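You operate a simulated robot arm through the tools that you are given. There is no shell and no other tool. Be economical: measure what you need, move in short steps, check, and stop when the job is done.

The job below is to be done with a simulated two-armed robot. You get a single attempt, and the scene is never put back.

TASK
Take the polishing cloth from the framing table top and lay it out flat on the wash worktop top.

It is judged by the outcome, as a careful person would: the job done as asked, and still so three seconds after it is handed in. It fails if anything else is knocked over, pushed out of place, dropped, spilled or broken. Flat cloth is picked up by pressing the open fingertips on it (5 to 10 N) and closing them slowly along it; thin cloth reads only 2 to 8 mm in the jaws.

THE ROBOT
Two 7-joint arms with two-finger parallel grippers on one trunk, on a base that drives. Base frame: it is fixed to the floor where the robot stands at the start and does not move with it; the origin is under the middle of the robot, x ahead of it, y to its left, z up. Lengths are in mm, angles in rad, forces in N, time in s.
The left shoulder is at the start at [70, 134, 1126], the right one opposite. Places, roughly: wash worktop top [1600, -2400, 800]. Payload 1.57 kg a hand.
The TCP of each hand is the grasp point between the finger pads, 30 mm short of the fingertips. In the tool frame z runs along the fingers and y along their closing line. The gripper opens to 80 mm. The fingers are 17 mm wide and 12 mm thick; the gripper's body (40 by 82 mm) begins 80 mm behind the TCP.
Orientation is told as [roll, pitch, yaw] about the base's x, y, z axes, in that order, counted from this pose: with the fingers straight down and closing along the base's y, the tool's x points along the base's -x, its y along +y and its z along -z.

THE INTERFACE
- The arms move only by the tool drive_tool. It takes "left_plan", "right_plan" or both (then of equal length, played together; a hand with none holds still); each is a list of rows, each a list of 7 numbers: the turn, a rotation vector about the base's x, y, z in units of 45 degrees (1.0 is 45 degrees), then the shift along the base's x, y, z in units of 400 mm (1.0 is 400 mm), then the gripper command, from -1 (fully open) to 1 (shut), values between in proportion. In form: [[rx, ry, rz, x, y, z, gripper], ...]. A call has 1 to 8 rows; each row is the pose to reach, as a shift and turn from the pose commanded when the call began. A call with a number of a shift or a turn outside -1 to 1 is refused whole. Rows are played at 5 a second. More than 50 mm and 0.15 rad between two rows, or a gripper value outside its range, and nothing of the call is played. Where a pose cannot be reached the arm comes as near as it can. A force on the tool above 40 N (or 10 N above the force at the start of the call, whichever is more), or a blocked arm, ends the call early, and 0.2 s more pass. Each finger travels about 153 mm/s and halts on what it meets, pressing with about 43 N; the grip force reading is that of the motor and also rises with nothing between the fingers. The clock runs only during rows and for 0.2 s after the last one: add rows that repeat a pose to give the fingers time. It gives the time, the measured TCP pose, the force on the tool (base axes), the opening and the grip force at its end, in the units of the frame above (readings bear some noise).
- Cameras (640 x 400 px; columns grow to the right, rows downward): "scene" is now at [125.9, 8.6, 1333.9]; the picture's right is [0.13, -0.99, 0.00], its down [-0.75, -0.10, -0.65] and it looks along [0.64, 0.09, -0.76] (base axes); focal length 248 px, centre (320, 200). "left" rides on the left gripper at [72, 7, -122] in its tool frame; the picture's right is [-0.09, 1.00, 0.00], its down [-0.84, -0.08, -0.54] and it looks along [-0.54, -0.05, 0.84] (tool axes); focal length 238 px, centre (320, 200). "right" rides on the right gripper at [72, -7, -122] in its tool frame; the picture's right is [0.09, 1.00, 0.00], its down [-0.84, 0.08, -0.54] and it looks along [-0.54, 0.05, 0.84] (tool axes); focal length 238 px, centre (320, 200). There is no depth. A picture from a camera that has moved, and an enlarged one, comes with that camera's place and axes in the base frame and with its lens.
- snapshot(camera): a new picture of that camera. It takes no simulated time.
- move_column(by): slides the trunk up (or, below 0, down) by that many mm; the arms and the scene camera ride with it, the base frame stays. It gives what a move gives, with no picture.
- roll_base(legs): drives the robot by 1 to 6 legs, each [ahead, left, turn to the left] in mm, mm and rad, along the robot's own axes; the way and the turn of a leg run together, so that a leg with both is an arc; at most 1500 mm and 3.142 rad a leg. The arms and the cameras ride along, it lands a little off, and it stops where it bumps. It gives what a move gives.
- turn_head(pan, tilt): turns the head with the scene camera to pan (to the left, within 1.501 rad either way) and tilt (down, from -0.506 to 1.204), counted from straight ahead of the robot. It gives what a move gives.
- zoom(camera, box): a new picture of the part [left, top, right, bottom] of that camera's present view, enlarged. It takes no simulated time.
- finish_job(): hands the job in; it is judged then, once.

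Work in short steps. Places have to be worked out from the pictures, the camera data and where the tool is seen: move nearer, look again, correct. Check each grasp and each placing, and mend what went wrong. You have 120 turns and 88 pictures in all, those below and enlarged ones among them. Open the grippers and draw the arms clear of the work before you hand the job in, unless the task says otherwise; then end with one line.

The tools are called after "Emit:" by a JSON object that holds its "op" and its "data". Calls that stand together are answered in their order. drive_tool: Moves the arms, as the interface text tells. Its arguments: {"type":"object","properties":{"left_plan":{"type":"array"},"right_plan":{"type":"array"}},"required":[]} The other tools are called the same way: move_column (by) slides the trunk up or down; roll_base (legs) drives the base; turn_head (pan, tilt) turns the head that bears the scene camera; snapshot (camera) takes a picture; zoom (camera, box) takes an enlarged picture of a part of a camera's view; finish_job () hands the job in.

At the start:

```text
clock: 0.0
left_eef_pos: [418.0, 217.4, 988.1]
left_tcp_rot: [0.001, 0.0, 0.003]
left_wrist_force: [0.6, -0.3, 0.8]
left_opening: 79.8
left_finger_force: 0.0
right_eef_pos: [393.4, -159.6, 984.7]
right_tcp_rot: [0.001, 0.001, 0.0]
right_wrist_force: [0.0, -0.6, -0.3]
right_opening: 79.9
right_finger_force: 0.1
trunk travel left (down, up): [-700.0, 240.0]
robot x, y, heading: [1.1, -3.4, -0.001]
head pan, tilt: [0.131, 0.866]
```

scene: 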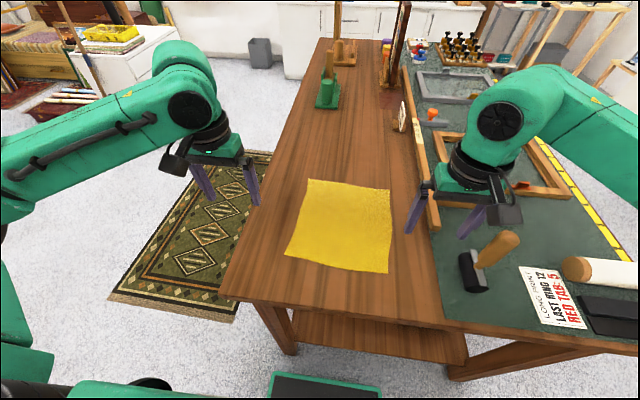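
right: 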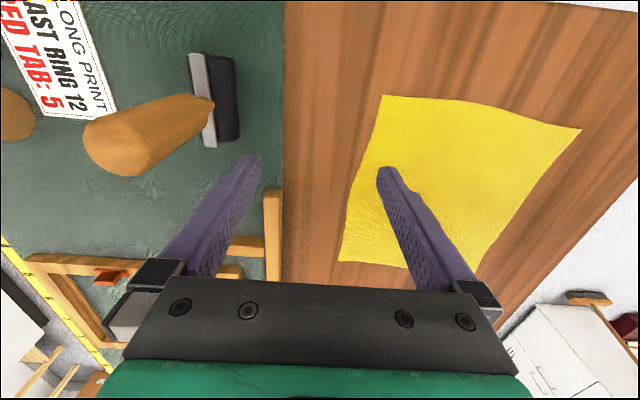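
left: 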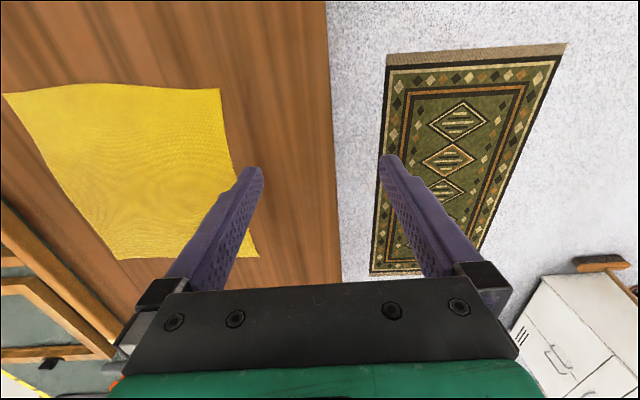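

The cloth seems to lie at about x 385–650, y −115–125 on the table. I take a closer look at it to fix its corners.

Emit:
{"op": "zoom", "data": {"camera": "scene", "box": [240, 160, 440, 285]}}

```text
3.20 times, centred on (340, 222) of scene
camera zoom: at [125.9, 8.6, 1333.9], right [0.13, -0.99, 0.0], down [-0.75, -0.1, -0.65], along [0.64, 0.09, -0.76], focal length 794 px, centre (256, 128)
```

zoom: 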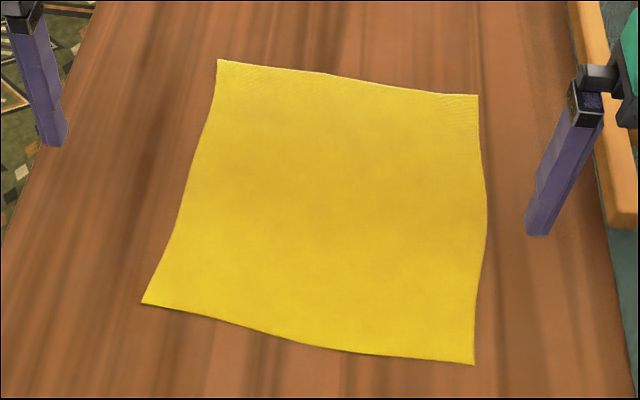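

Near corners come out at about (397,133) and (380,−110). I bring both hands above points slightly inside those corners, fingers partly closed to 30 mm.

Emit:
{"op": "drive_tool", "data": {"left_plan": [[0, 0, 0, -0.004, -0.07, -0.074, -0.5], [0, 0, 0, -0.008, -0.14, -0.148, 0], [0, 0, 0, -0.012, -0.21, -0.222, 0.25], [0, 0, 0, -0.015, -0.28, -0.295, 0.25], [0, 0, 0, -0.015, -0.28, -0.295, 0.25]], "right_plan": [[0, 0, 0, 0.001, 0.05, -0.072, -0.5], [0, 0, 0, 0.002, 0.1, -0.144, 0], [0, 0, 0, 0.004, 0.15, -0.216, 0.25], [0, 0, 0, 0.005, 0.195, -0.2875, 0.25], [0, 0, 0, 0.005, 0.195, -0.2875, 0.25]]}}

Emit:
{"op": "snapshot", "data": {"camera": "left"}}

Emit:
{"op": "snapshot", "data": {"camera": "right"}}

```text
clock: 1.0
left_eef_pos: [412.2, 110.9, 880.3]
left_tcp_rot: [-0.002, -0.013, 0.002]
left_wrist_force: [-2.2, -0.5, 9.1]
left_opening: 30.0
left_finger_force: 0.3
right_eef_pos: [396.1, -84.4, 881.1]
right_tcp_rot: [0.008, -0.01, -0.002]
right_wrist_force: [-1.6, -0.5, 9.6]
right_opening: 30.0
right_finger_force: 0.0
trunk travel left (down, up): [-700.0, 240.0]
robot x, y, heading: [-1.1, 1.8, -0.0]
head pan, tilt: [0.131, 0.866]
stopped in row 5 (right hand): the force on the tool passed its limit (the readings are from after the stop); the commanded pose is now the measured one
```

```text
83 pictures are left
camera left: at [338.3, 116.8, 1003.7], right [0.09, 1.0, 0.0], down [0.83, -0.07, 0.55], along [0.55, -0.05, -0.83], focal length 238 px, centre (320, 200)
```

left: 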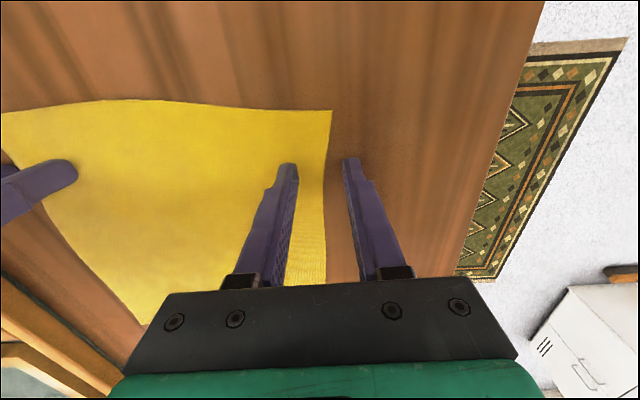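

```text
82 pictures are left
camera right: at [323.3, -92.9, 1001.8], right [-0.09, 1.0, 0.01], down [0.83, 0.07, 0.55], along [0.55, 0.06, -0.83], focal length 238 px, centre (320, 200)
```

right: 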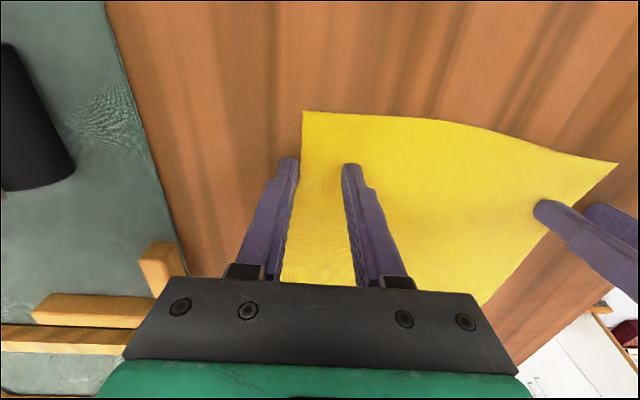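

The hands stopped because the fingertips already touched: triangulating both views puts the top at z≈850, not 800. Redone, the near corners are about (372,121) and (357,−99), so I lift slightly and shift to targets (383,93) and (370,−71).

Emit:
{"op": "drive_tool", "data": {"left_plan": [[0, 0, 0, 0, 0, 0.06, 0.25], [0, 0, 0, -0.07, -0.045, 0.06, 0.25], [0, 0, 0, -0.07, -0.045, 0.06, 0.25]], "right_plan": [[0, 0, 0, 0, 0, 0.06, 0.25], [0, 0, 0, -0.065, 0.033, 0.06, 0.25], [0, 0, 0, -0.065, 0.033, 0.06, 0.25]]}}

Emit:
{"op": "snapshot", "data": {"camera": "left"}}

Emit:
{"op": "snapshot", "data": {"camera": "right"}}

Emit:
{"op": "zoom", "data": {"camera": "scene", "box": [240, 160, 440, 285]}}

```text
clock: 1.8
left_eef_pos: [387.8, 93.8, 903.0]
left_tcp_rot: [-0.001, -0.009, 0.004]
left_wrist_force: [0.3, -0.3, -0.6]
left_opening: 29.7
left_finger_force: 0.1
right_eef_pos: [372.1, -68.8, 902.7]
right_tcp_rot: [0.008, -0.006, -0.002]
right_wrist_force: [-0.2, -0.1, -0.3]
right_opening: 29.9
right_finger_force: 0.0
trunk travel left (down, up): [-700.0, 240.0]
robot x, y, heading: [1.9, 0.2, -0.003]
head pan, tilt: [0.131, 0.866]
```

```text
81 pictures are left
camera left: at [314.4, 100.0, 1026.7], right [0.09, 1.0, 0.0], down [0.83, -0.07, 0.55], along [0.55, -0.05, -0.84], focal length 238 px, centre (320, 200)
```

left: 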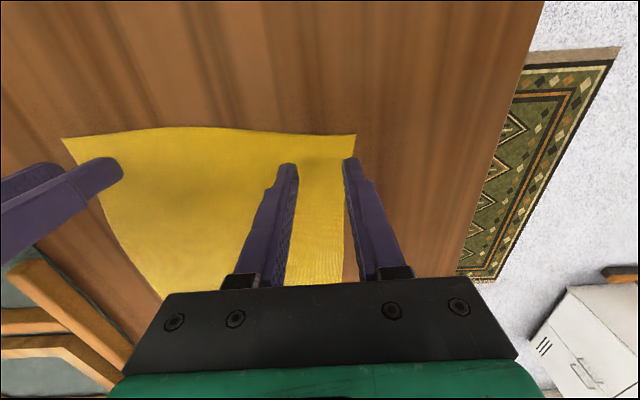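

```text
80 pictures are left
camera right: at [300.7, -77.3, 1024.6], right [-0.09, 1.0, 0.01], down [0.83, 0.07, 0.55], along [0.55, 0.06, -0.84], focal length 238 px, centre (320, 200)
```

right: 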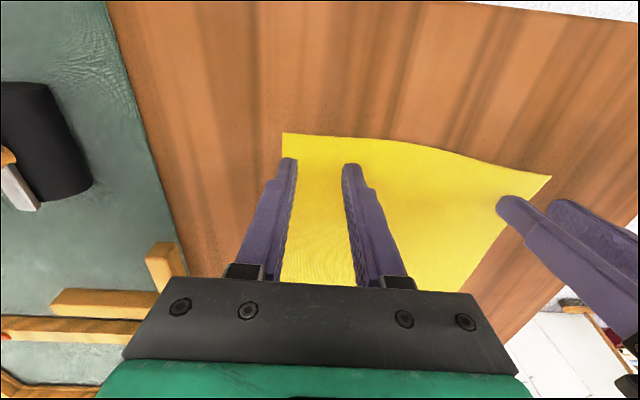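

```text
3.20 times, centred on (340, 222) of scene
camera zoom: at [127.4, 8.6, 1333.8], right [0.13, -0.99, 0.0], down [-0.76, -0.1, -0.65], along [0.64, 0.09, -0.76], focal length 794 px, centre (256, 128)
```

zoom: 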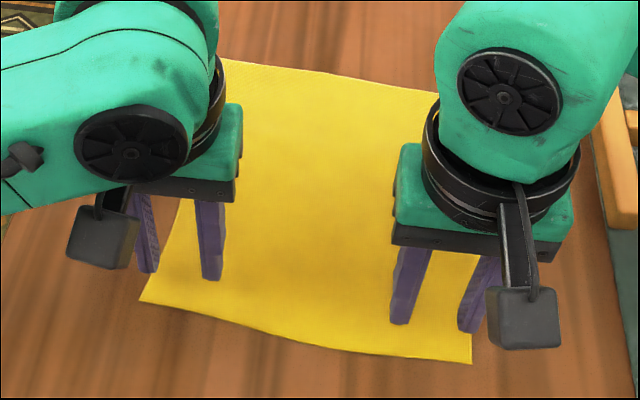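

The corners are confirmed at about (374,121) and (359,−98), and the fingers straddle cloth just inside them. I lower with small steps to find contact.

Emit:
{"op": "drive_tool", "data": {"left_plan": [[0, 0, 0, -0.01, -0.01, -0.025, 0.25], [0, 0, 0, -0.01, -0.01, -0.045, 0.25], [0, 0, 0, -0.01, -0.01, -0.053, 0.25], [0, 0, 0, -0.01, -0.01, -0.058, 0.25], [0, 0, 0, -0.01, -0.01, -0.06, 0.25]], "right_plan": [[0, 0, 0, 0, 0.005, -0.025, 0.25], [0, 0, 0, 0, 0.005, -0.045, 0.25], [0, 0, 0, 0, 0.005, -0.053, 0.25], [0, 0, 0, 0, 0.005, -0.058, 0.25], [0, 0, 0, 0, 0.005, -0.06, 0.25]]}}

```text
clock: 3.0
left_eef_pos: [382.4, 89.7, 881.1]
left_tcp_rot: [-0.003, -0.017, 0.004]
left_wrist_force: [3.1, -1.9, 13.7]
left_opening: 29.7
left_finger_force: 0.1
right_eef_pos: [370.3, -70.4, 881.7]
right_tcp_rot: [0.009, -0.014, -0.002]
right_wrist_force: [4.9, -2.0, 22.3]
right_opening: 30.6
right_finger_force: 0.1
trunk travel left (down, up): [-700.0, 240.0]
robot x, y, heading: [-1.2, 1.8, 0.001]
head pan, tilt: [0.131, 0.866]
```

Contact at z≈881, 14 N and 22 N, a bit hard. I ease both up slightly.

Emit:
{"op": "drive_tool", "data": {"left_plan": [[0, 0, 0, 0, 0, 0.0015, 0.25], [0, 0, 0, 0, 0, 0.0015, 0.25]], "right_plan": [[0, 0, 0, 0, 0, 0.003, 0.25], [0, 0, 0, 0, 0, 0.003, 0.25]]}}

```text
clock: 3.6
left_eef_pos: [380.8, 90.5, 881.3]
left_tcp_rot: [-0.003, -0.015, 0.003]
left_wrist_force: [3.7, 0.3, 17.6]
left_opening: 29.7
left_finger_force: 0.1
right_eef_pos: [371.1, -69.8, 881.8]
right_tcp_rot: [0.008, -0.01, 0.0]
right_wrist_force: [4.4, -0.2, 17.5]
right_opening: 30.3
right_finger_force: 0.0
trunk travel left (down, up): [-700.0, 240.0]
robot x, y, heading: [1.9, -2.5, -0.005]
head pan, tilt: [0.131, 0.866]
```

Stiffness looks like roughly 4 N/mm; I raise both 2.2 mm to come to about 8 N.

Emit:
{"op": "drive_tool", "data": {"left_plan": [[0, 0, 0, 0, 0, 0.0055, 0.25], [0, 0, 0, 0, 0, 0.0055, 0.25]], "right_plan": [[0, 0, 0, 0, 0, 0.0055, 0.25], [0, 0, 0, 0, 0, 0.0055, 0.25]]}}

```text
clock: 4.2
left_eef_pos: [380.4, 89.9, 880.8]
left_tcp_rot: [-0.003, -0.008, 0.001]
left_wrist_force: [-1.0, -1.2, 7.9]
left_opening: 30.0
left_finger_force: 0.0
right_eef_pos: [370.7, -69.7, 881.6]
right_tcp_rot: [0.007, -0.007, -0.002]
right_wrist_force: [0.4, -0.5, 0.5]
right_opening: 29.8
right_finger_force: 0.1
trunk travel left (down, up): [-700.0, 240.0]
robot x, y, heading: [-0.3, -1.0, -0.002]
head pan, tilt: [0.131, 0.866]
```

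Left is at 8 N, right is barely touching. I lower the right about 1 mm, and close both slowly.

Emit:
{"op": "drive_tool", "data": {"left_plan": [[0, 0, 0, 0, 0, 0, 0.25], [0, 0, 0, 0, 0, 0, 0.4], [0, 0, 0, 0, 0, 0, 0.52], [0, 0, 0, 0, 0, 0, 0.64], [0, 0, 0, 0, 0, 0, 0.76], [0, 0, 0, 0, 0, 0, 0.88], [0, 0, 0, 0, 0, 0, 1], [0, 0, 0, 0, 0, 0, 1]], "right_plan": [[0, 0, 0, 0, 0, -0.003, 0.25], [0, 0, 0, 0, 0, -0.003, 0.4], [0, 0, 0, 0, 0, -0.003, 0.52], [0, 0, 0, 0, 0, -0.003, 0.64], [0, 0, 0, 0, 0, -0.003, 0.76], [0, 0, 0, 0, 0, -0.003, 0.88], [0, 0, 0, 0, 0, -0.003, 1], [0, 0, 0, 0, 0, -0.003, 1]]}}

Emit:
{"op": "snapshot", "data": {"camera": "left"}}

Emit:
{"op": "snapshot", "data": {"camera": "right"}}

```text
clock: 6.0
left_eef_pos: [381.6, 88.8, 881.7]
left_tcp_rot: [-0.002, -0.011, 0.005]
left_wrist_force: [0.0, -0.4, 0.8]
left_opening: 2.1
left_finger_force: 23.5
right_eef_pos: [371.8, -69.5, 881.0]
right_tcp_rot: [0.008, -0.008, -0.002]
right_wrist_force: [0.1, 0.2, 3.6]
right_opening: 0.0
right_finger_force: 21.3
trunk travel left (down, up): [-700.0, 240.0]
robot x, y, heading: [-3.5, -3.3, 0.007]
head pan, tilt: [0.131, 0.866]
```

```text
78 pictures are left
camera left: at [308.3, 95.7, 1004.7], right [0.09, 1.0, 0.0], down [0.83, -0.07, 0.55], along [0.55, -0.05, -0.83], focal length 238 px, centre (320, 200)
```

left: 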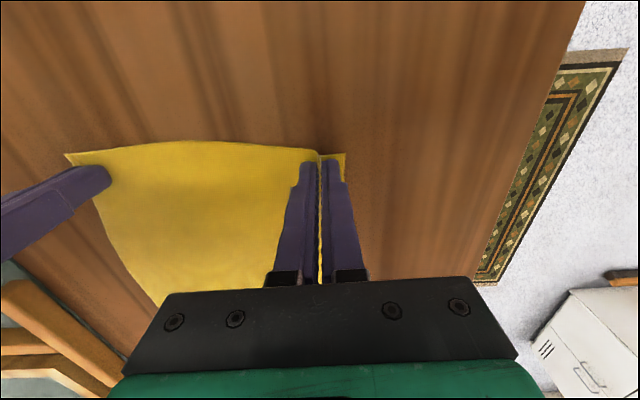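

```text
77 pictures are left
camera right: at [299.4, -77.1, 1002.4], right [-0.09, 1.0, 0.01], down [0.83, 0.07, 0.55], along [0.55, 0.06, -0.84], focal length 238 px, centre (320, 200)
```

right: 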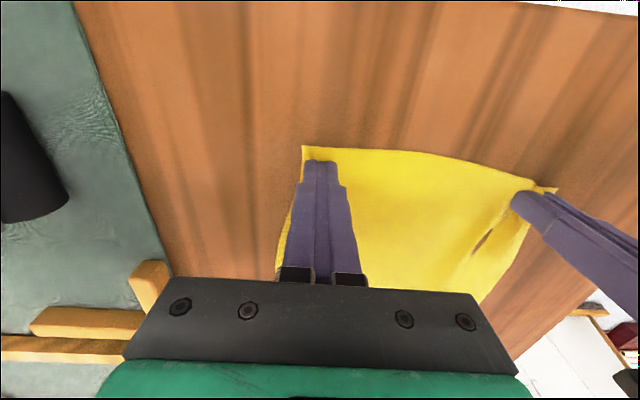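

The left hand holds cloth (2.1 mm), but the right closed empty, and the cloth's right corner moved in to about y=−81. I lift the right hand, open it to 30 mm, and go to y≈−53, then come back down.

Emit:
{"op": "drive_tool", "data": {"right_plan": [[0, 0, 0, 0, 0, 0.04, 1], [0, 0, 0, 0, 0.04, 0.04, 0.25], [0, 0, 0, 0, 0.04, 0.04, 0.25], [0, 0, 0, 0, 0.04, 0.01, 0.25], [0, 0, 0, 0, 0.04, -0.001, 0.25], [0, 0, 0, 0, 0.04, -0.002, 0.25], [0, 0, 0, 0, 0.04, -0.002, 0.25]]}}

Emit:
{"op": "snapshot", "data": {"camera": "right"}}

```text
clock: 7.6
left_eef_pos: [381.0, 89.9, 882.2]
left_tcp_rot: [-0.001, -0.009, 0.003]
left_wrist_force: [-0.3, -0.5, -0.2]
left_opening: 2.0
left_finger_force: 23.4
right_eef_pos: [371.9, -53.5, 882.3]
right_tcp_rot: [0.01, -0.011, -0.002]
right_wrist_force: [0.6, -0.4, 12.5]
right_opening: 30.0
right_finger_force: 0.0
trunk travel left (down, up): [-700.0, 240.0]
robot x, y, heading: [1.2, -1.8, 0.001]
head pan, tilt: [0.131, 0.866]
```

```text
76 pictures are left
camera right: at [298.6, -61.2, 1002.3], right [-0.09, 1.0, 0.01], down [0.83, 0.07, 0.55], along [0.55, 0.06, -0.83], focal length 238 px, centre (320, 200)
```

right: 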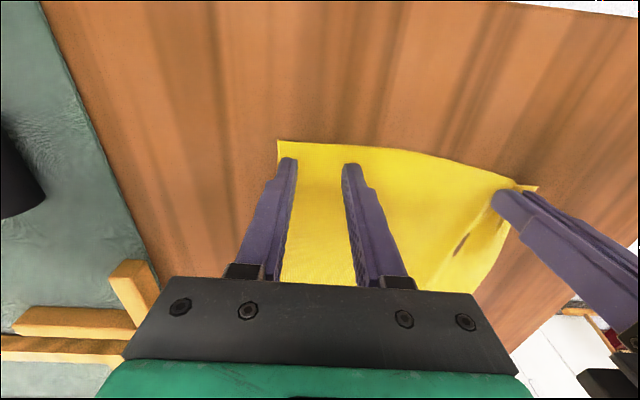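

Good placement, 12 N press with both fingers on cloth. I close slowly with this pressure.

Emit:
{"op": "drive_tool", "data": {"right_plan": [[0, 0, 0, 0, 0, 0.001, 0.36], [0, 0, 0, 0, 0, 0.001, 0.48], [0, 0, 0, 0, 0, 0.001, 0.58], [0, 0, 0, 0, 0, 0.001, 0.68], [0, 0, 0, 0, 0, 0.001, 0.78], [0, 0, 0, 0, 0, 0.001, 0.88], [0, 0, 0, 0, 0, 0.001, 1], [0, 0, 0, 0, 0, 0.001, 1]]}}

Emit:
{"op": "snapshot", "data": {"camera": "right"}}

```text
clock: 9.4
left_eef_pos: [381.3, 89.1, 881.3]
left_tcp_rot: [-0.003, -0.01, 0.004]
left_wrist_force: [-0.1, -5.1, -0.1]
left_opening: 1.9
left_finger_force: 23.5
right_eef_pos: [371.1, -54.1, 881.6]
right_tcp_rot: [0.008, -0.008, -0.001]
right_wrist_force: [-0.5, 4.1, 5.2]
right_opening: 1.9
right_finger_force: 23.3
trunk travel left (down, up): [-700.0, 240.0]
robot x, y, heading: [-1.0, -2.9, 0.001]
head pan, tilt: [0.131, 0.866]
```

```text
75 pictures are left
camera right: at [298.3, -61.7, 1002.4], right [-0.09, 1.0, 0.01], down [0.83, 0.07, 0.55], along [0.55, 0.06, -0.84], focal length 238 px, centre (320, 200)
```

right: 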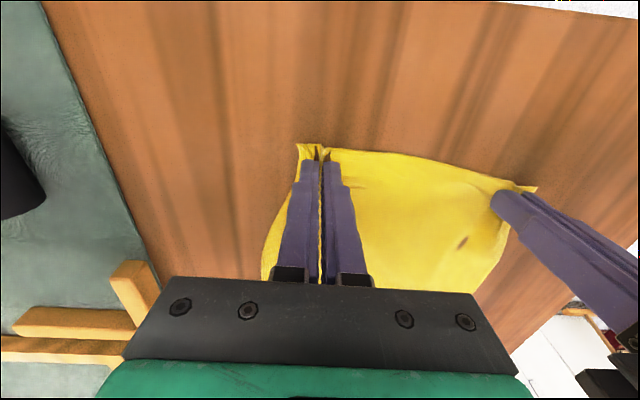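

Both hands hold cloth (1.9 mm each). I lift 120 mm, easing the spread by 4 mm, and look.

Emit:
{"op": "drive_tool", "data": {"left_plan": [[0, 0, 0, 0, -0.005, 0.04, 1], [0, 0, 0, 0, -0.005, 0.1, 1], [0, 0, 0, 0, -0.005, 0.17, 1], [0, 0, 0, 0, -0.005, 0.24, 1], [0, 0, 0, 0, -0.005, 0.3, 1], [0, 0, 0, 0, -0.005, 0.3, 1]], "right_plan": [[0, 0, 0, 0, 0.005, 0.04, 1], [0, 0, 0, 0, 0.005, 0.1, 1], [0, 0, 0, 0, 0.005, 0.17, 1], [0, 0, 0, 0, 0.005, 0.24, 1], [0, 0, 0, 0, 0.005, 0.3, 1], [0, 0, 0, 0, 0.005, 0.3, 1]]}}

Emit:
{"op": "move_column", "data": {"by": 180}}

Emit:
{"op": "snapshot", "data": {"camera": "scene"}}

Emit:
{"op": "snapshot", "data": {"camera": "left"}}

```text
clock: 10.8
left_eef_pos: [381.2, 88.2, 1000.2]
left_tcp_rot: [-0.003, -0.007, 0.004]
left_wrist_force: [-0.1, 0.3, -1.3]
left_opening: 1.7
left_finger_force: 23.8
right_eef_pos: [372.1, -49.2, 1000.7]
right_tcp_rot: [0.005, -0.007, -0.001]
right_wrist_force: [-0.4, -0.6, 1.0]
right_opening: 1.6
right_finger_force: 23.5
trunk travel left (down, up): [-700.0, 240.0]
robot x, y, heading: [0.3, -3.5, 0.001]
head pan, tilt: [0.131, 0.866]
```

```text
clock: 12.8
left_eef_pos: [380.6, 86.8, 1180.0]
left_tcp_rot: [-0.002, -0.008, 0.003]
left_wrist_force: [0.1, -0.1, -0.6]
left_opening: 1.8
left_finger_force: 23.9
right_eef_pos: [372.3, -51.4, 1179.6]
right_tcp_rot: [0.007, -0.007, -0.001]
right_wrist_force: [0.6, -0.9, -0.4]
right_opening: 2.0
right_finger_force: 23.4
trunk travel left (down, up): [-880.0, 60.0]
robot x, y, heading: [1.3, -0.6, -0.003]
head pan, tilt: [0.131, 0.866]
```

```text
74 pictures are left
camera scene: at [126.2, 8.5, 1513.9], right [0.13, -0.99, 0.0], down [-0.75, -0.1, -0.65], along [0.64, 0.09, -0.76], focal length 248 px, centre (320, 200)
```

scene: 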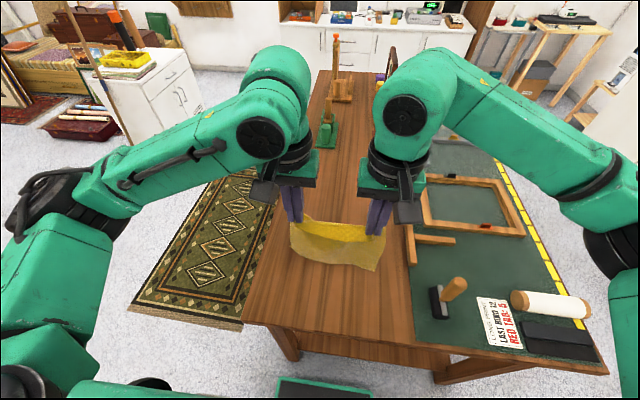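

```text
73 pictures are left
camera left: at [307.2, 93.3, 1303.1], right [0.09, 1.0, 0.0], down [0.83, -0.07, 0.55], along [0.55, -0.05, -0.84], focal length 238 px, centre (320, 200)
```

left: 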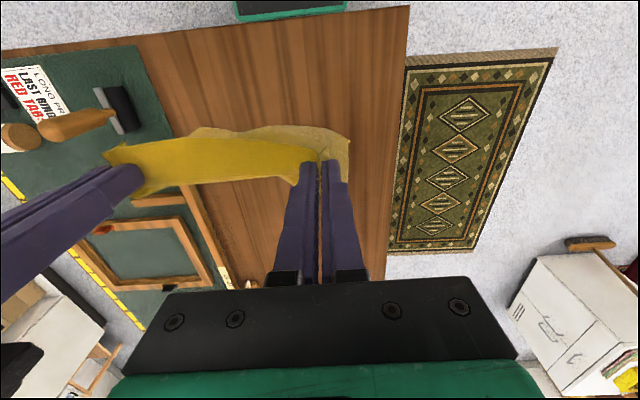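

The cloth hangs from both hands, clear of the table. I back off 350 mm from the table and look to the right to plan the drive.

Emit:
{"op": "roll_base", "data": {"legs": [[-400, 0, 0]]}}

Emit:
{"op": "turn_head", "data": {"pan": -0.6, "tilt": 0.4}}

Emit:
{"op": "snapshot", "data": {"camera": "scene"}}

Emit:
{"op": "turn_head", "data": {"pan": -1.4, "tilt": 0.5}}

Emit:
{"op": "snapshot", "data": {"camera": "scene"}}

```text
clock: 15.3
left_eef_pos: [-15.4, 86.4, 1178.7]
left_tcp_rot: [-0.002, -0.008, -0.006]
left_wrist_force: [0.6, -1.3, 0.3]
left_opening: 1.9
left_finger_force: 23.2
right_eef_pos: [-25.6, -50.3, 1179.0]
right_tcp_rot: [0.007, -0.005, -0.011]
right_wrist_force: [0.4, -0.4, -0.4]
right_opening: 1.7
right_finger_force: 23.6
trunk travel left (down, up): [-880.0, 60.0]
robot x, y, heading: [-398.7, 1.6, -0.011]
head pan, tilt: [0.131, 0.866]
```

```text
clock: 16.4
left_eef_pos: [-17.5, 86.0, 1180.0]
left_tcp_rot: [-0.002, -0.008, -0.006]
left_wrist_force: [-0.4, 0.3, 0.2]
left_opening: 1.8
left_finger_force: 23.8
right_eef_pos: [-27.3, -51.9, 1180.1]
right_tcp_rot: [0.006, -0.007, -0.01]
right_wrist_force: [-0.7, -0.5, 0.2]
right_opening: 1.8
right_finger_force: 23.1
trunk travel left (down, up): [-880.0, 60.0]
robot x, y, heading: [-399.1, 0.5, -0.006]
head pan, tilt: [-0.6, 0.4]
```

```text
72 pictures are left
camera scene: at [-273.0, -53.1, 1554.1], right [-0.57, -0.82, 0.0], down [-0.32, 0.22, -0.92], along [0.76, -0.53, -0.39], focal length 248 px, centre (320, 200)
```

scene: 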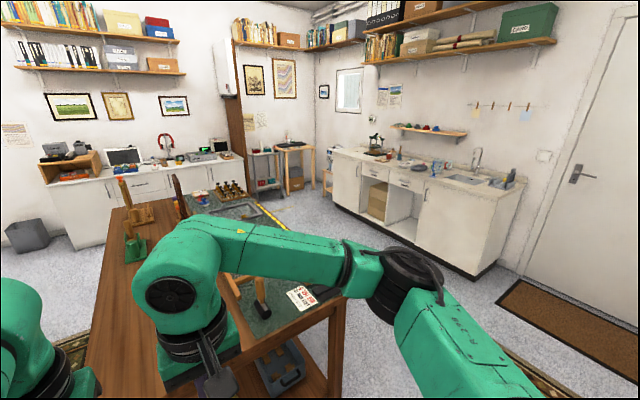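

```text
clock: 17.5
left_eef_pos: [-17.6, 85.6, 1180.6]
left_tcp_rot: [-0.004, -0.007, -0.008]
left_wrist_force: [-0.2, -0.6, 1.0]
left_opening: 2.1
left_finger_force: 23.9
right_eef_pos: [-26.7, -51.0, 1180.2]
right_tcp_rot: [0.007, -0.007, -0.01]
right_wrist_force: [-0.1, 0.0, 0.2]
right_opening: 1.8
right_finger_force: 22.9
trunk travel left (down, up): [-880.0, 60.0]
robot x, y, heading: [-399.6, 1.7, -0.014]
head pan, tilt: [-1.4, 0.499]
```

```text
71 pictures are left
camera scene: at [-334.6, -89.9, 1545.1], right [-0.99, -0.16, 0.0], down [-0.08, 0.47, -0.88], along [0.14, -0.87, -0.48], focal length 248 px, centre (320, 200)
```

scene: 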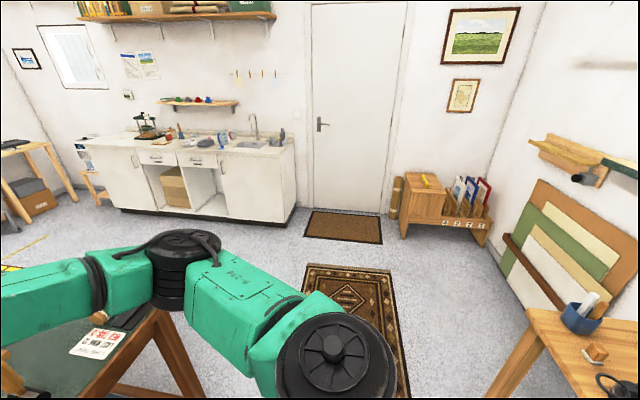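

The wash worktop is the counter on the far (−y) wall, spanning x≈400–2450 with the front at y≈−2260. I zoom in on its top to find free space.

Emit:
{"op": "zoom", "data": {"camera": "scene", "box": [60, 90, 300, 240]}}

```text
2.67 times, centred on (180, 165) of scene
camera zoom: at [-334.6, -89.9, 1545.1], right [-0.99, -0.16, 0.0], down [-0.08, 0.47, -0.88], along [0.14, -0.87, -0.48], focal length 661 px, centre (693, 293)
```

zoom: 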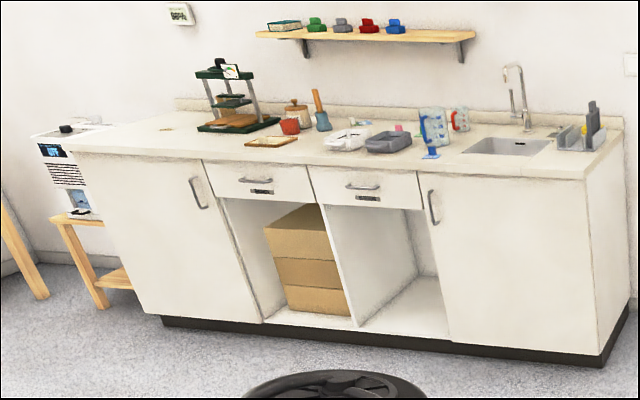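

There's free top at the left end in front of the press. I turn to face the counter, drive past the framing table's corner and look again.

Emit:
{"op": "roll_base", "data": {"legs": [[0, 0, -1.56], [1150, 0, 0]]}}

Emit:
{"op": "turn_head", "data": {"pan": 0.9, "tilt": 0.4}}

Emit:
{"op": "snapshot", "data": {"camera": "scene"}}

```text
clock: 26.9
left_eef_pos: [-282.1, -1479.2, 1181.4]
left_tcp_rot: [-0.002, -0.01, -1.557]
left_wrist_force: [-0.1, -0.8, 0.3]
left_opening: 1.7
left_finger_force: 24.1
right_eef_pos: [-419.0, -1470.1, 1180.0]
right_tcp_rot: [0.008, -0.009, -1.561]
right_wrist_force: [0.4, 1.0, 0.4]
right_opening: 2.0
right_finger_force: 23.6
trunk travel left (down, up): [-880.0, 60.0]
robot x, y, heading: [-374.7, -1097.5, -1.561]
head pan, tilt: [-1.4, 0.499]
```

```text
clock: 29.0
left_eef_pos: [-283.1, -1478.5, 1179.6]
left_tcp_rot: [-0.001, -0.009, -1.558]
left_wrist_force: [0.1, -0.5, -0.6]
left_opening: 2.0
left_finger_force: 23.5
right_eef_pos: [-419.5, -1472.6, 1180.4]
right_tcp_rot: [0.007, -0.007, -1.56]
right_wrist_force: [0.7, -0.2, -0.1]
right_opening: 2.0
right_finger_force: 23.7
trunk travel left (down, up): [-880.0, 60.0]
robot x, y, heading: [-371.7, -1098.9, -1.564]
head pan, tilt: [0.901, 0.4]
```

```text
69 pictures are left
camera scene: at [-301.8, -1208.0, 1554.2], right [-0.61, -0.79, 0.0], down [-0.31, 0.24, -0.92], along [0.73, -0.56, -0.39], focal length 248 px, centre (320, 200)
```

scene: 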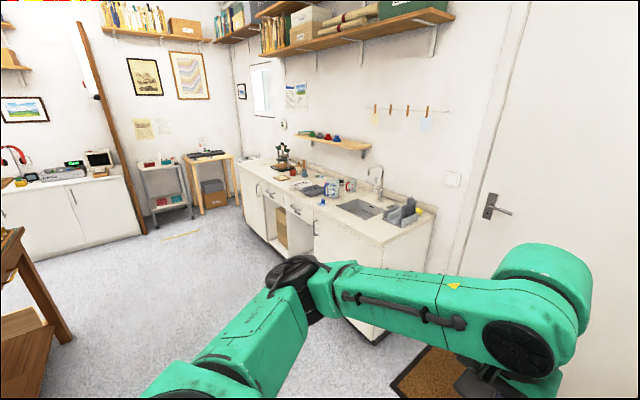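

The corridor is clear. I strafe left along the counter to x≈1950 and look down at the top.

Emit:
{"op": "roll_base", "data": {"legs": [[0, 1200, 0], [0, 1120, 0]]}}

Emit:
{"op": "turn_head", "data": {"pan": 0, "tilt": 0.5}}

Emit:
{"op": "snapshot", "data": {"camera": "scene"}}

```text
clock: 40.5
left_eef_pos: [2030.4, -1506.6, 1180.2]
left_tcp_rot: [-0.002, -0.01, -1.587]
left_wrist_force: [-1.0, -0.2, 0.0]
left_opening: 1.8
left_finger_force: 23.4
right_eef_pos: [1892.6, -1493.6, 1179.7]
right_tcp_rot: [0.008, -0.007, -1.591]
right_wrist_force: [0.1, 0.3, -0.2]
right_opening: 1.8
right_finger_force: 23.6
trunk travel left (down, up): [-880.0, 60.0]
robot x, y, heading: [1949.9, -1124.3, -1.592]
head pan, tilt: [0.901, 0.4]
```

```text
clock: 41.6
left_eef_pos: [2030.2, -1507.9, 1180.5]
left_tcp_rot: [-0.002, -0.009, -1.589]
left_wrist_force: [0.3, 0.3, -0.7]
left_opening: 2.0
left_finger_force: 23.3
right_eef_pos: [1892.8, -1496.7, 1180.3]
right_tcp_rot: [0.008, -0.008, -1.591]
right_wrist_force: [-0.1, -0.2, -0.5]
right_opening: 1.9
right_finger_force: 23.2
trunk travel left (down, up): [-880.0, 60.0]
robot x, y, heading: [1947.2, -1122.0, -1.587]
head pan, tilt: [0.0, 0.499]
```

```text
68 pictures are left
camera scene: at [1946.8, -1267.2, 1545.1], right [-1.0, 0.02, 0.0], down [0.01, 0.48, -0.88], along [-0.02, -0.88, -0.48], focal length 248 px, centre (320, 200)
```

scene: 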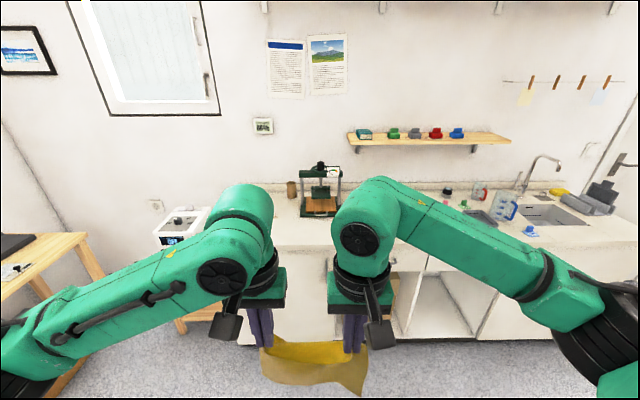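

I zoom in on the counter in front of me to find its left end and the press.

Emit:
{"op": "zoom", "data": {"camera": "scene", "box": [140, 150, 460, 350]}}

Emit:
{"op": "snapshot", "data": {"camera": "left"}}

Emit:
{"op": "snapshot", "data": {"camera": "right"}}

```text
2.00 times, centred on (300, 250) of scene
camera zoom: at [1946.8, -1267.2, 1545.1], right [-1.0, 0.02, 0.0], down [0.01, 0.48, -0.88], along [-0.02, -0.88, -0.48], focal length 496 px, centre (360, 100)
```

zoom: 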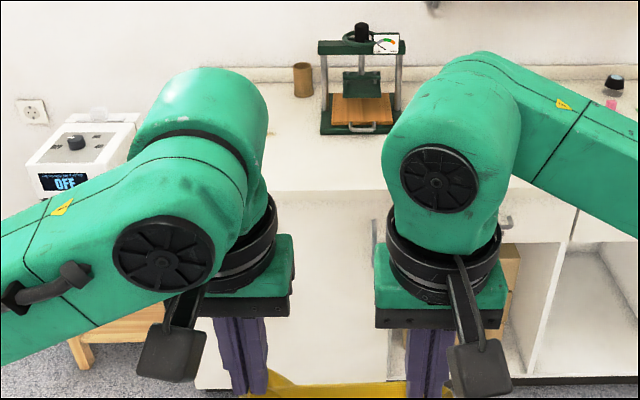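

```text
66 pictures are left
camera left: at [2038.0, -1434.7, 1303.1], right [0.99, -0.11, 0.0], down [-0.09, -0.83, 0.55], along [-0.06, -0.55, -0.84], focal length 238 px, centre (320, 200)
```

left: 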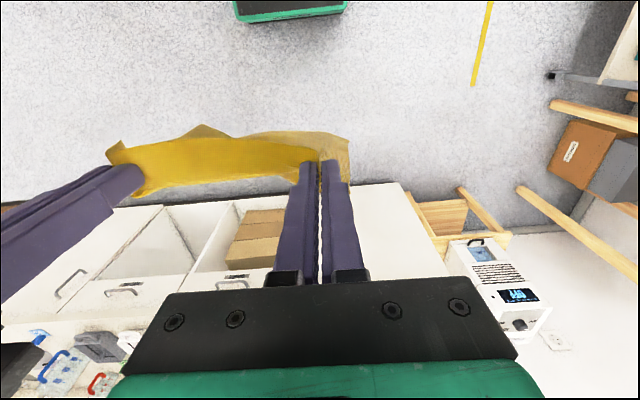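

```text
65 pictures are left
camera right: at [1888.0, -1422.2, 1301.4], right [1.0, 0.07, 0.01], down [0.06, -0.83, 0.55], along [0.04, -0.55, -0.84], focal length 238 px, centre (320, 200)
```

right: 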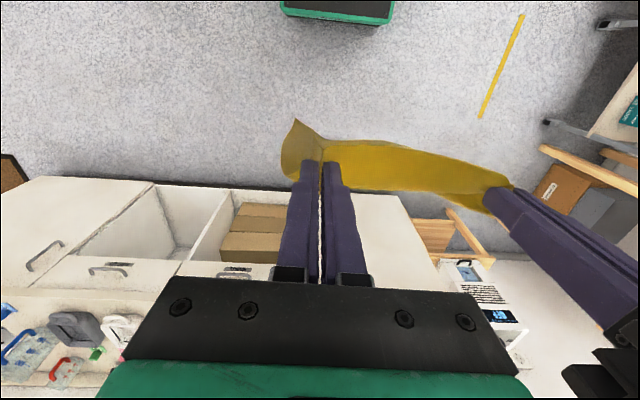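

The free area is left of the press: about x 2040–2370, y −2200 to −2600. I raise the trunk another 60 mm for clearance, then strafe to centre on x≈2205 and approach partway.

Emit:
{"op": "move_column", "data": {"by": 55}}

Emit:
{"op": "roll_base", "data": {"legs": [[0, 250, 0.016], [520, 0, 0]]}}

Emit:
{"op": "turn_head", "data": {"pan": 0, "tilt": 0.7}}

Emit:
{"op": "snapshot", "data": {"camera": "scene"}}

Emit:
{"op": "snapshot", "data": {"camera": "left"}}

Emit:
{"op": "snapshot", "data": {"camera": "right"}}

```text
clock: 42.6
left_eef_pos: [2030.0, -1506.7, 1235.3]
left_tcp_rot: [-0.002, -0.008, -1.588]
left_wrist_force: [-0.7, -0.4, 0.2]
left_opening: 2.0
left_finger_force: 23.8
right_eef_pos: [1892.6, -1494.7, 1235.1]
right_tcp_rot: [0.007, -0.007, -1.591]
right_wrist_force: [-0.1, 1.0, -0.4]
right_opening: 1.7
right_finger_force: 23.1
trunk travel left (down, up): [-935.0, 5.0]
robot x, y, heading: [1948.6, -1123.6, -1.594]
head pan, tilt: [0.0, 0.499]
```

```text
clock: 47.1
left_eef_pos: [2286.8, -2028.0, 1237.0]
left_tcp_rot: [-0.001, -0.01, -1.575]
left_wrist_force: [0.5, 0.6, -0.1]
left_opening: 2.0
left_finger_force: 24.0
right_eef_pos: [2150.1, -2018.9, 1236.5]
right_tcp_rot: [0.007, -0.01, -1.58]
right_wrist_force: [0.6, -0.2, -0.9]
right_opening: 1.7
right_finger_force: 23.6
trunk travel left (down, up): [-935.0, 5.0]
robot x, y, heading: [2199.2, -1651.2, -1.574]
head pan, tilt: [0.0, 0.499]
```

```text
clock: 47.8
left_eef_pos: [2287.8, -2030.1, 1234.7]
left_tcp_rot: [-0.003, -0.011, -1.573]
left_wrist_force: [-0.1, -0.6, 0.3]
left_opening: 2.1
left_finger_force: 23.4
right_eef_pos: [2150.2, -2020.7, 1233.4]
right_tcp_rot: [0.009, -0.007, -1.579]
right_wrist_force: [-0.1, 0.4, 0.1]
right_opening: 1.6
right_finger_force: 23.1
trunk travel left (down, up): [-935.0, 5.0]
robot x, y, heading: [2201.8, -1651.3, -1.581]
head pan, tilt: [0.0, 0.7]
```

```text
64 pictures are left
camera scene: at [2199.8, -1785.7, 1582.4], right [-1.0, 0.01, 0.0], down [0.0, 0.64, -0.77], along [-0.01, -0.77, -0.64], focal length 248 px, centre (320, 200)
```

scene: 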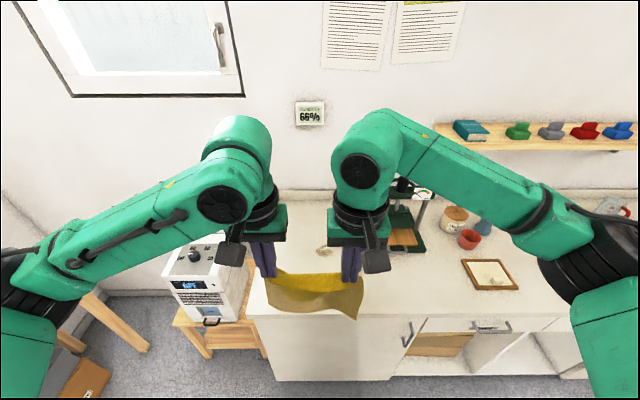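

```text
63 pictures are left
camera left: at [2293.2, -1958.0, 1358.2], right [1.0, -0.1, 0.0], down [-0.08, -0.83, 0.55], along [-0.05, -0.55, -0.83], focal length 238 px, centre (320, 200)
```

left: 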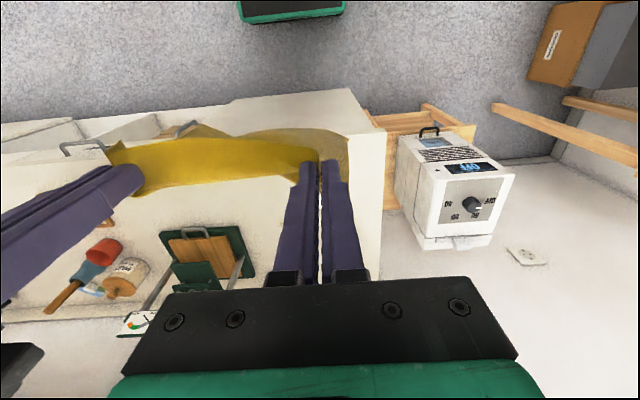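

```text
62 pictures are left
camera right: at [2143.0, -1947.5, 1356.5], right [1.0, 0.08, 0.01], down [0.07, -0.83, 0.55], along [0.05, -0.55, -0.84], focal length 238 px, centre (320, 200)
```

right: 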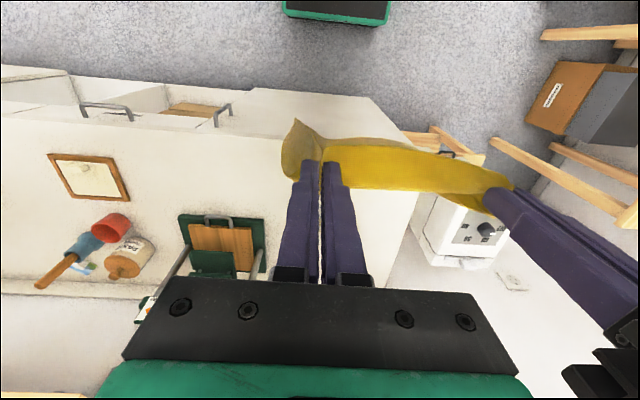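

The top is at z≈850; front edge y≈−2130, left end x≈2418, press corner (2036,−2350). I'll lay the cloth over x 2110–2330, y −2165 to −2400; drive ahead 190 mm.

Emit:
{"op": "roll_base", "data": {"legs": [[190, 0, 0.005]]}}

Emit:
{"op": "snapshot", "data": {"camera": "left"}}

Emit:
{"op": "snapshot", "data": {"camera": "right"}}

```text
clock: 49.4
left_eef_pos: [2286.5, -2217.6, 1236.2]
left_tcp_rot: [-0.003, -0.013, -1.57]
left_wrist_force: [0.1, 0.7, 0.4]
left_opening: 2.2
left_finger_force: 23.6
right_eef_pos: [2149.4, -2207.6, 1236.7]
right_tcp_rot: [0.006, -0.009, -1.574]
right_wrist_force: [-0.3, 0.3, -0.9]
right_opening: 1.6
right_finger_force: 23.2
trunk travel left (down, up): [-935.0, 5.0]
robot x, y, heading: [2199.7, -1841.9, -1.576]
head pan, tilt: [0.0, 0.7]
```

```text
61 pictures are left
camera left: at [2293.5, -2144.0, 1359.3], right [1.0, -0.09, 0.0], down [-0.08, -0.83, 0.55], along [-0.05, -0.55, -0.83], focal length 238 px, centre (320, 200)
```

left: 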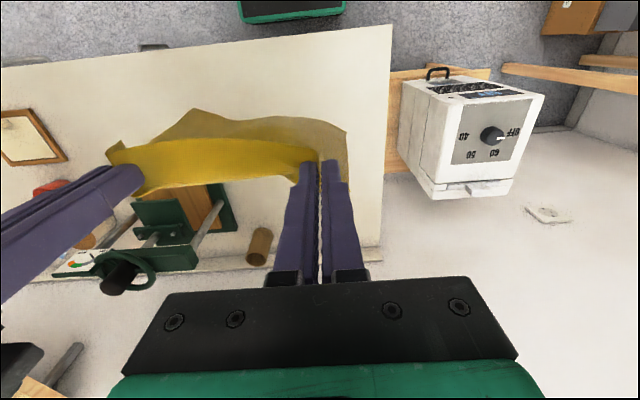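

```text
60 pictures are left
camera right: at [2143.2, -2134.1, 1357.6], right [1.0, 0.09, 0.01], down [0.07, -0.83, 0.55], along [0.05, -0.55, -0.83], focal length 238 px, centre (320, 200)
```

right: 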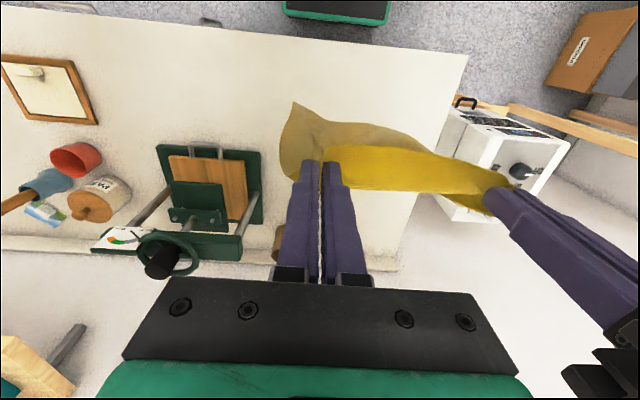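

Geometry confirmed (top z≈854). I extend both hands over the far part of the target, equalise them in y and draw the held edge straight.

Emit:
{"op": "drive_tool", "data": {"left_plan": [[0, 0, 0, 0.01, -0.06, 0, 1], [0, 0, 0, 0.02, -0.13, 0, 1], [0, 0, 0, 0.03, -0.2, 0, 1], [0, 0, 0, 0.037, -0.27, 0, 1], [0, 0, 0, 0.037, -0.34, 0, 1], [0, 0, 0, 0.037, -0.385, 0, 1], [0, 0, 0, 0.037, -0.385, 0, 1]], "right_plan": [[0, 0, 0, 0.007, -0.07, 0, 1], [0, 0, 0, 0.014, -0.14, 0, 1], [0, 0, 0, 0.021, -0.215, 0, 1], [0, 0, 0, 0.022, -0.29, 0, 1], [0, 0, 0, 0.022, -0.36, 0, 1], [0, 0, 0, 0.022, -0.41, 0, 1], [0, 0, 0, 0.022, -0.41, 0, 1]]}}

Emit:
{"op": "snapshot", "data": {"camera": "scene"}}

Emit:
{"op": "snapshot", "data": {"camera": "right"}}

```text
clock: 51.0
left_eef_pos: [2301.9, -2375.6, 1236.4]
left_tcp_rot: [-0.003, -0.01, -1.571]
left_wrist_force: [-5.3, -0.1, -0.1]
left_opening: 2.2
left_finger_force: 24.1
right_eef_pos: [2160.5, -2376.2, 1233.8]
right_tcp_rot: [0.008, -0.008, -1.575]
right_wrist_force: [5.0, 0.5, 0.6]
right_opening: 1.8
right_finger_force: 23.4
trunk travel left (down, up): [-935.0, 5.0]
robot x, y, heading: [2204.0, -1837.9, -1.576]
head pan, tilt: [0.0, 0.7]
```

```text
59 pictures are left
camera scene: at [2199.5, -1976.6, 1582.4], right [-1.0, 0.0, 0.0], down [0.0, 0.64, -0.76], along [0.0, -0.76, -0.64], focal length 248 px, centre (320, 200)
```

scene: 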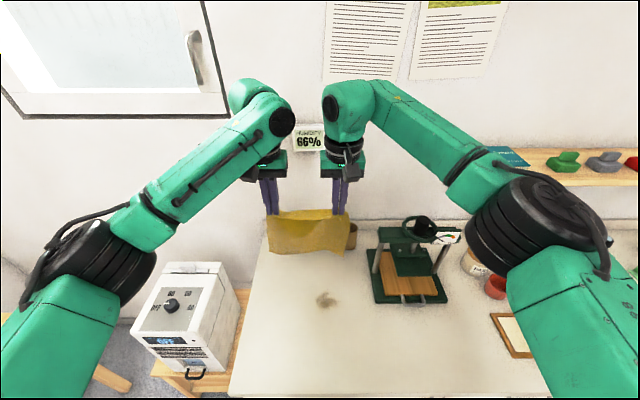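

```text
58 pictures are left
camera right: at [2151.8, -2303.5, 1355.1], right [1.0, 0.09, 0.01], down [0.07, -0.83, 0.55], along [0.05, -0.55, -0.84], focal length 238 px, centre (320, 200)
```

right: 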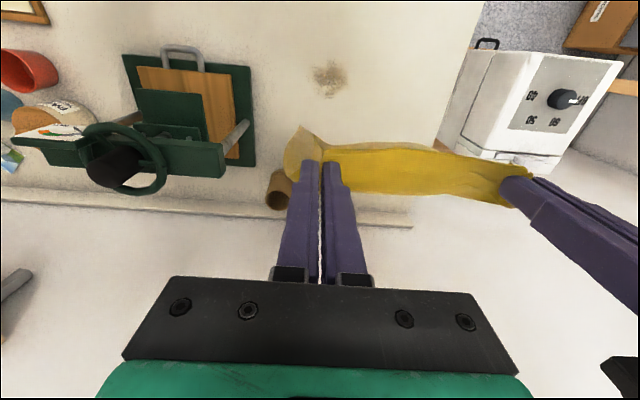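

There's a mark on the worktop around (2178,−2361). I zoom in to see what it is.

Emit:
{"op": "zoom", "data": {"camera": "right", "box": [260, 20, 420, 120]}}

Emit:
{"op": "zoom", "data": {"camera": "scene", "box": [230, 180, 470, 330]}}

```text
4.00 times, centred on (340, 70) of right
camera zoom: at [2151.8, -2303.5, 1355.1], right [1.0, 0.09, 0.01], down [0.07, -0.83, 0.55], along [0.05, -0.55, -0.84], focal length 953 px, centre (240, 720)
```

zoom: 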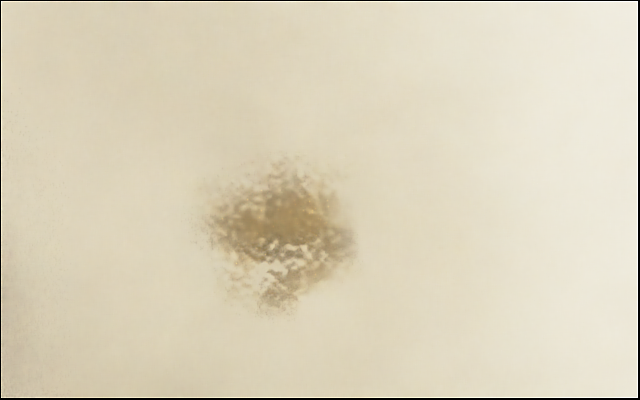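

```text
2.67 times, centred on (350, 255) of scene
camera zoom: at [2199.5, -1976.6, 1582.4], right [-1.0, 0.0, 0.0], down [0.0, 0.64, -0.76], along [0.0, -0.76, -0.64], focal length 661 px, centre (240, 53)
```

zoom: 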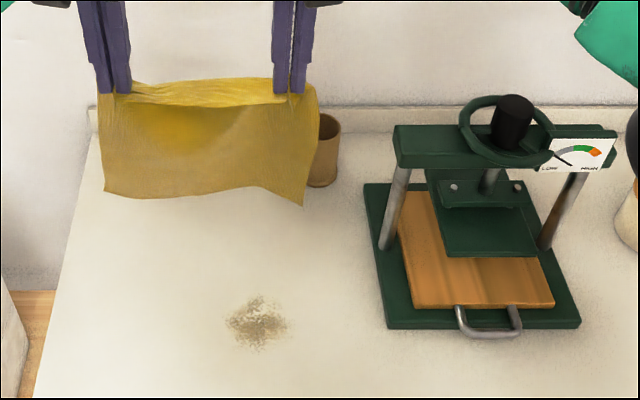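

It's just a flat stain in the surface, no obstacle. I lower straight to just above contact, then begin the diagonal down-and-back so the free edge lies ahead.

Emit:
{"op": "drive_tool", "data": {"left_plan": [[0, 0, 0, 0, 0, -0.08, 1], [0, 0, 0, 0, 0, -0.17, 1], [0, 0, 0, 0, 0, -0.25, 1], [0, 0, 0, 0, 0.01, -0.31, 1], [0, 0, 0, 0, 0.045, -0.345, 1], [0, 0, 0, 0, 0.1, -0.39, 1], [0, 0, 0, 0, 0.155, -0.44, 1], [0, 0, 0, 0, 0.155, -0.44, 1]], "right_plan": [[0, 0, 0, 0, 0, -0.08, 1], [0, 0, 0, 0, 0, -0.17, 1], [0, 0, 0, 0, 0, -0.25, 1], [0, 0, 0, 0, 0.01, -0.31, 1], [0, 0, 0, 0, 0.045, -0.345, 1], [0, 0, 0, 0, 0.1, -0.39, 1], [0, 0, 0, 0, 0.155, -0.44, 1], [0, 0, 0, 0, 0.155, -0.44, 1]]}}

Emit:
{"op": "snapshot", "data": {"camera": "scene"}}

Emit:
{"op": "snapshot", "data": {"camera": "right"}}

```text
clock: 52.8
left_eef_pos: [2303.3, -2312.9, 1057.8]
left_tcp_rot: [-0.003, -0.009, -1.571]
left_wrist_force: [-6.9, -1.0, 0.0]
left_opening: 2.0
left_finger_force: 23.9
right_eef_pos: [2157.0, -2309.9, 1056.5]
right_tcp_rot: [0.01, -0.008, -1.574]
right_wrist_force: [7.0, 0.0, -0.4]
right_opening: 1.8
right_finger_force: 23.8
trunk travel left (down, up): [-935.0, 5.0]
robot x, y, heading: [2200.6, -1840.4, -1.57]
head pan, tilt: [0.0, 0.7]
```

```text
55 pictures are left
camera scene: at [2199.3, -1977.5, 1582.3], right [-1.0, 0.0, 0.0], down [0.0, 0.64, -0.76], along [0.0, -0.76, -0.64], focal length 248 px, centre (320, 200)
```

scene: 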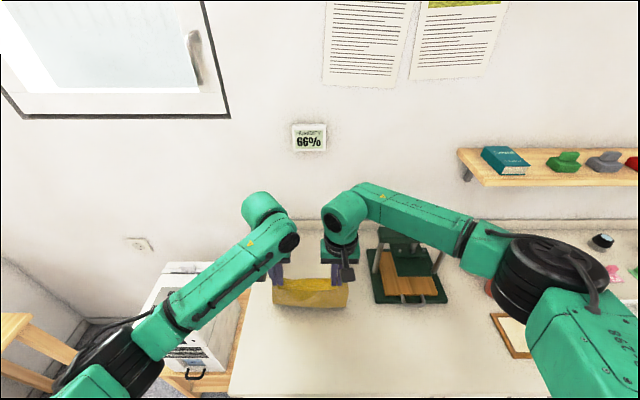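

```text
54 pictures are left
camera right: at [2151.2, -2238.3, 1177.8], right [1.0, 0.09, 0.01], down [0.07, -0.83, 0.55], along [0.05, -0.55, -0.84], focal length 238 px, centre (320, 200)
```

right: 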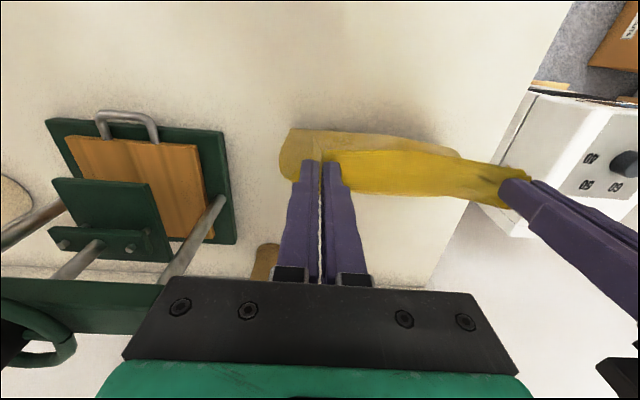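

I zoom in to see whether the bottom edge is touching and which way it lies.

Emit:
{"op": "zoom", "data": {"camera": "scene", "box": [230, 240, 390, 340]}}

```text
4.00 times, centred on (310, 290) of scene
camera zoom: at [2199.3, -1977.5, 1582.3], right [-1.0, 0.0, 0.0], down [0.0, 0.64, -0.76], along [0.0, -0.76, -0.64], focal length 992 px, centre (360, -160)
```

zoom: 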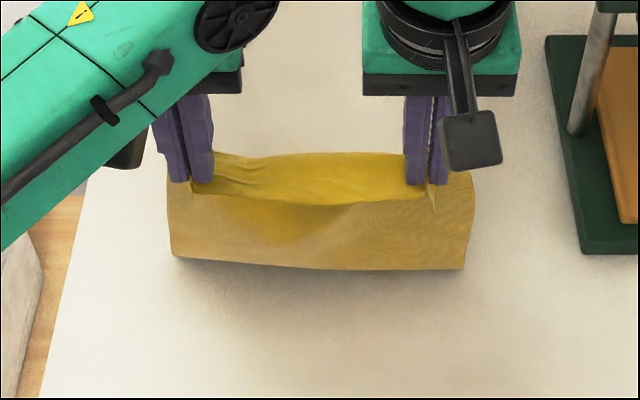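

The drape near the fingers is hard to read; I take closer views from both wrist cameras before continuing.

Emit:
{"op": "zoom", "data": {"camera": "right", "box": [260, 80, 580, 280]}}

Emit:
{"op": "zoom", "data": {"camera": "left", "box": [60, 80, 380, 280]}}

```text
2.00 times, centred on (420, 180) of right
camera zoom: at [2151.2, -2238.3, 1177.8], right [1.0, 0.09, 0.01], down [0.07, -0.83, 0.55], along [0.05, -0.55, -0.84], focal length 477 px, centre (120, 240)
```

zoom: 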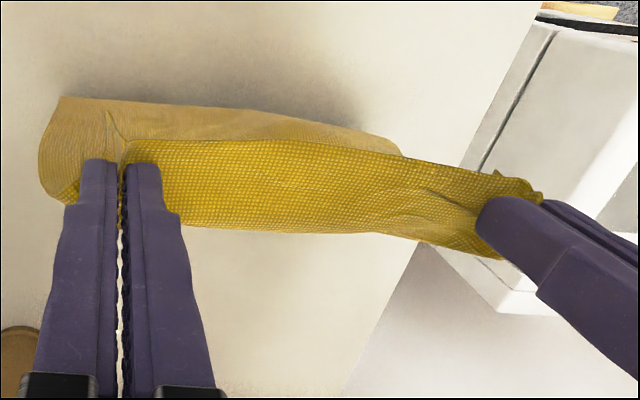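

```text
2.00 times, centred on (220, 180) of left
camera zoom: at [2309.1, -2240.3, 1180.4], right [1.0, -0.09, 0.0], down [-0.08, -0.83, 0.55], along [-0.05, -0.55, -0.84], focal length 477 px, centre (520, 240)
```

zoom: 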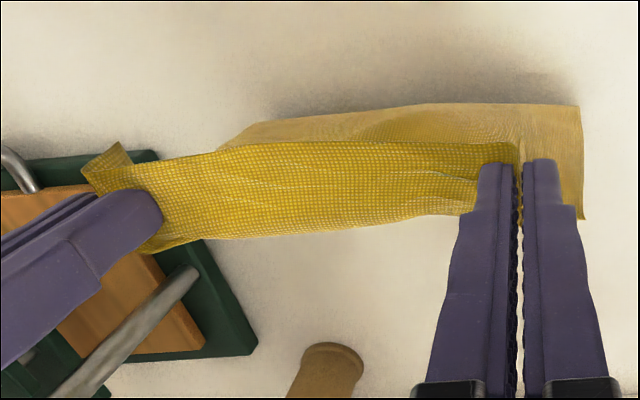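

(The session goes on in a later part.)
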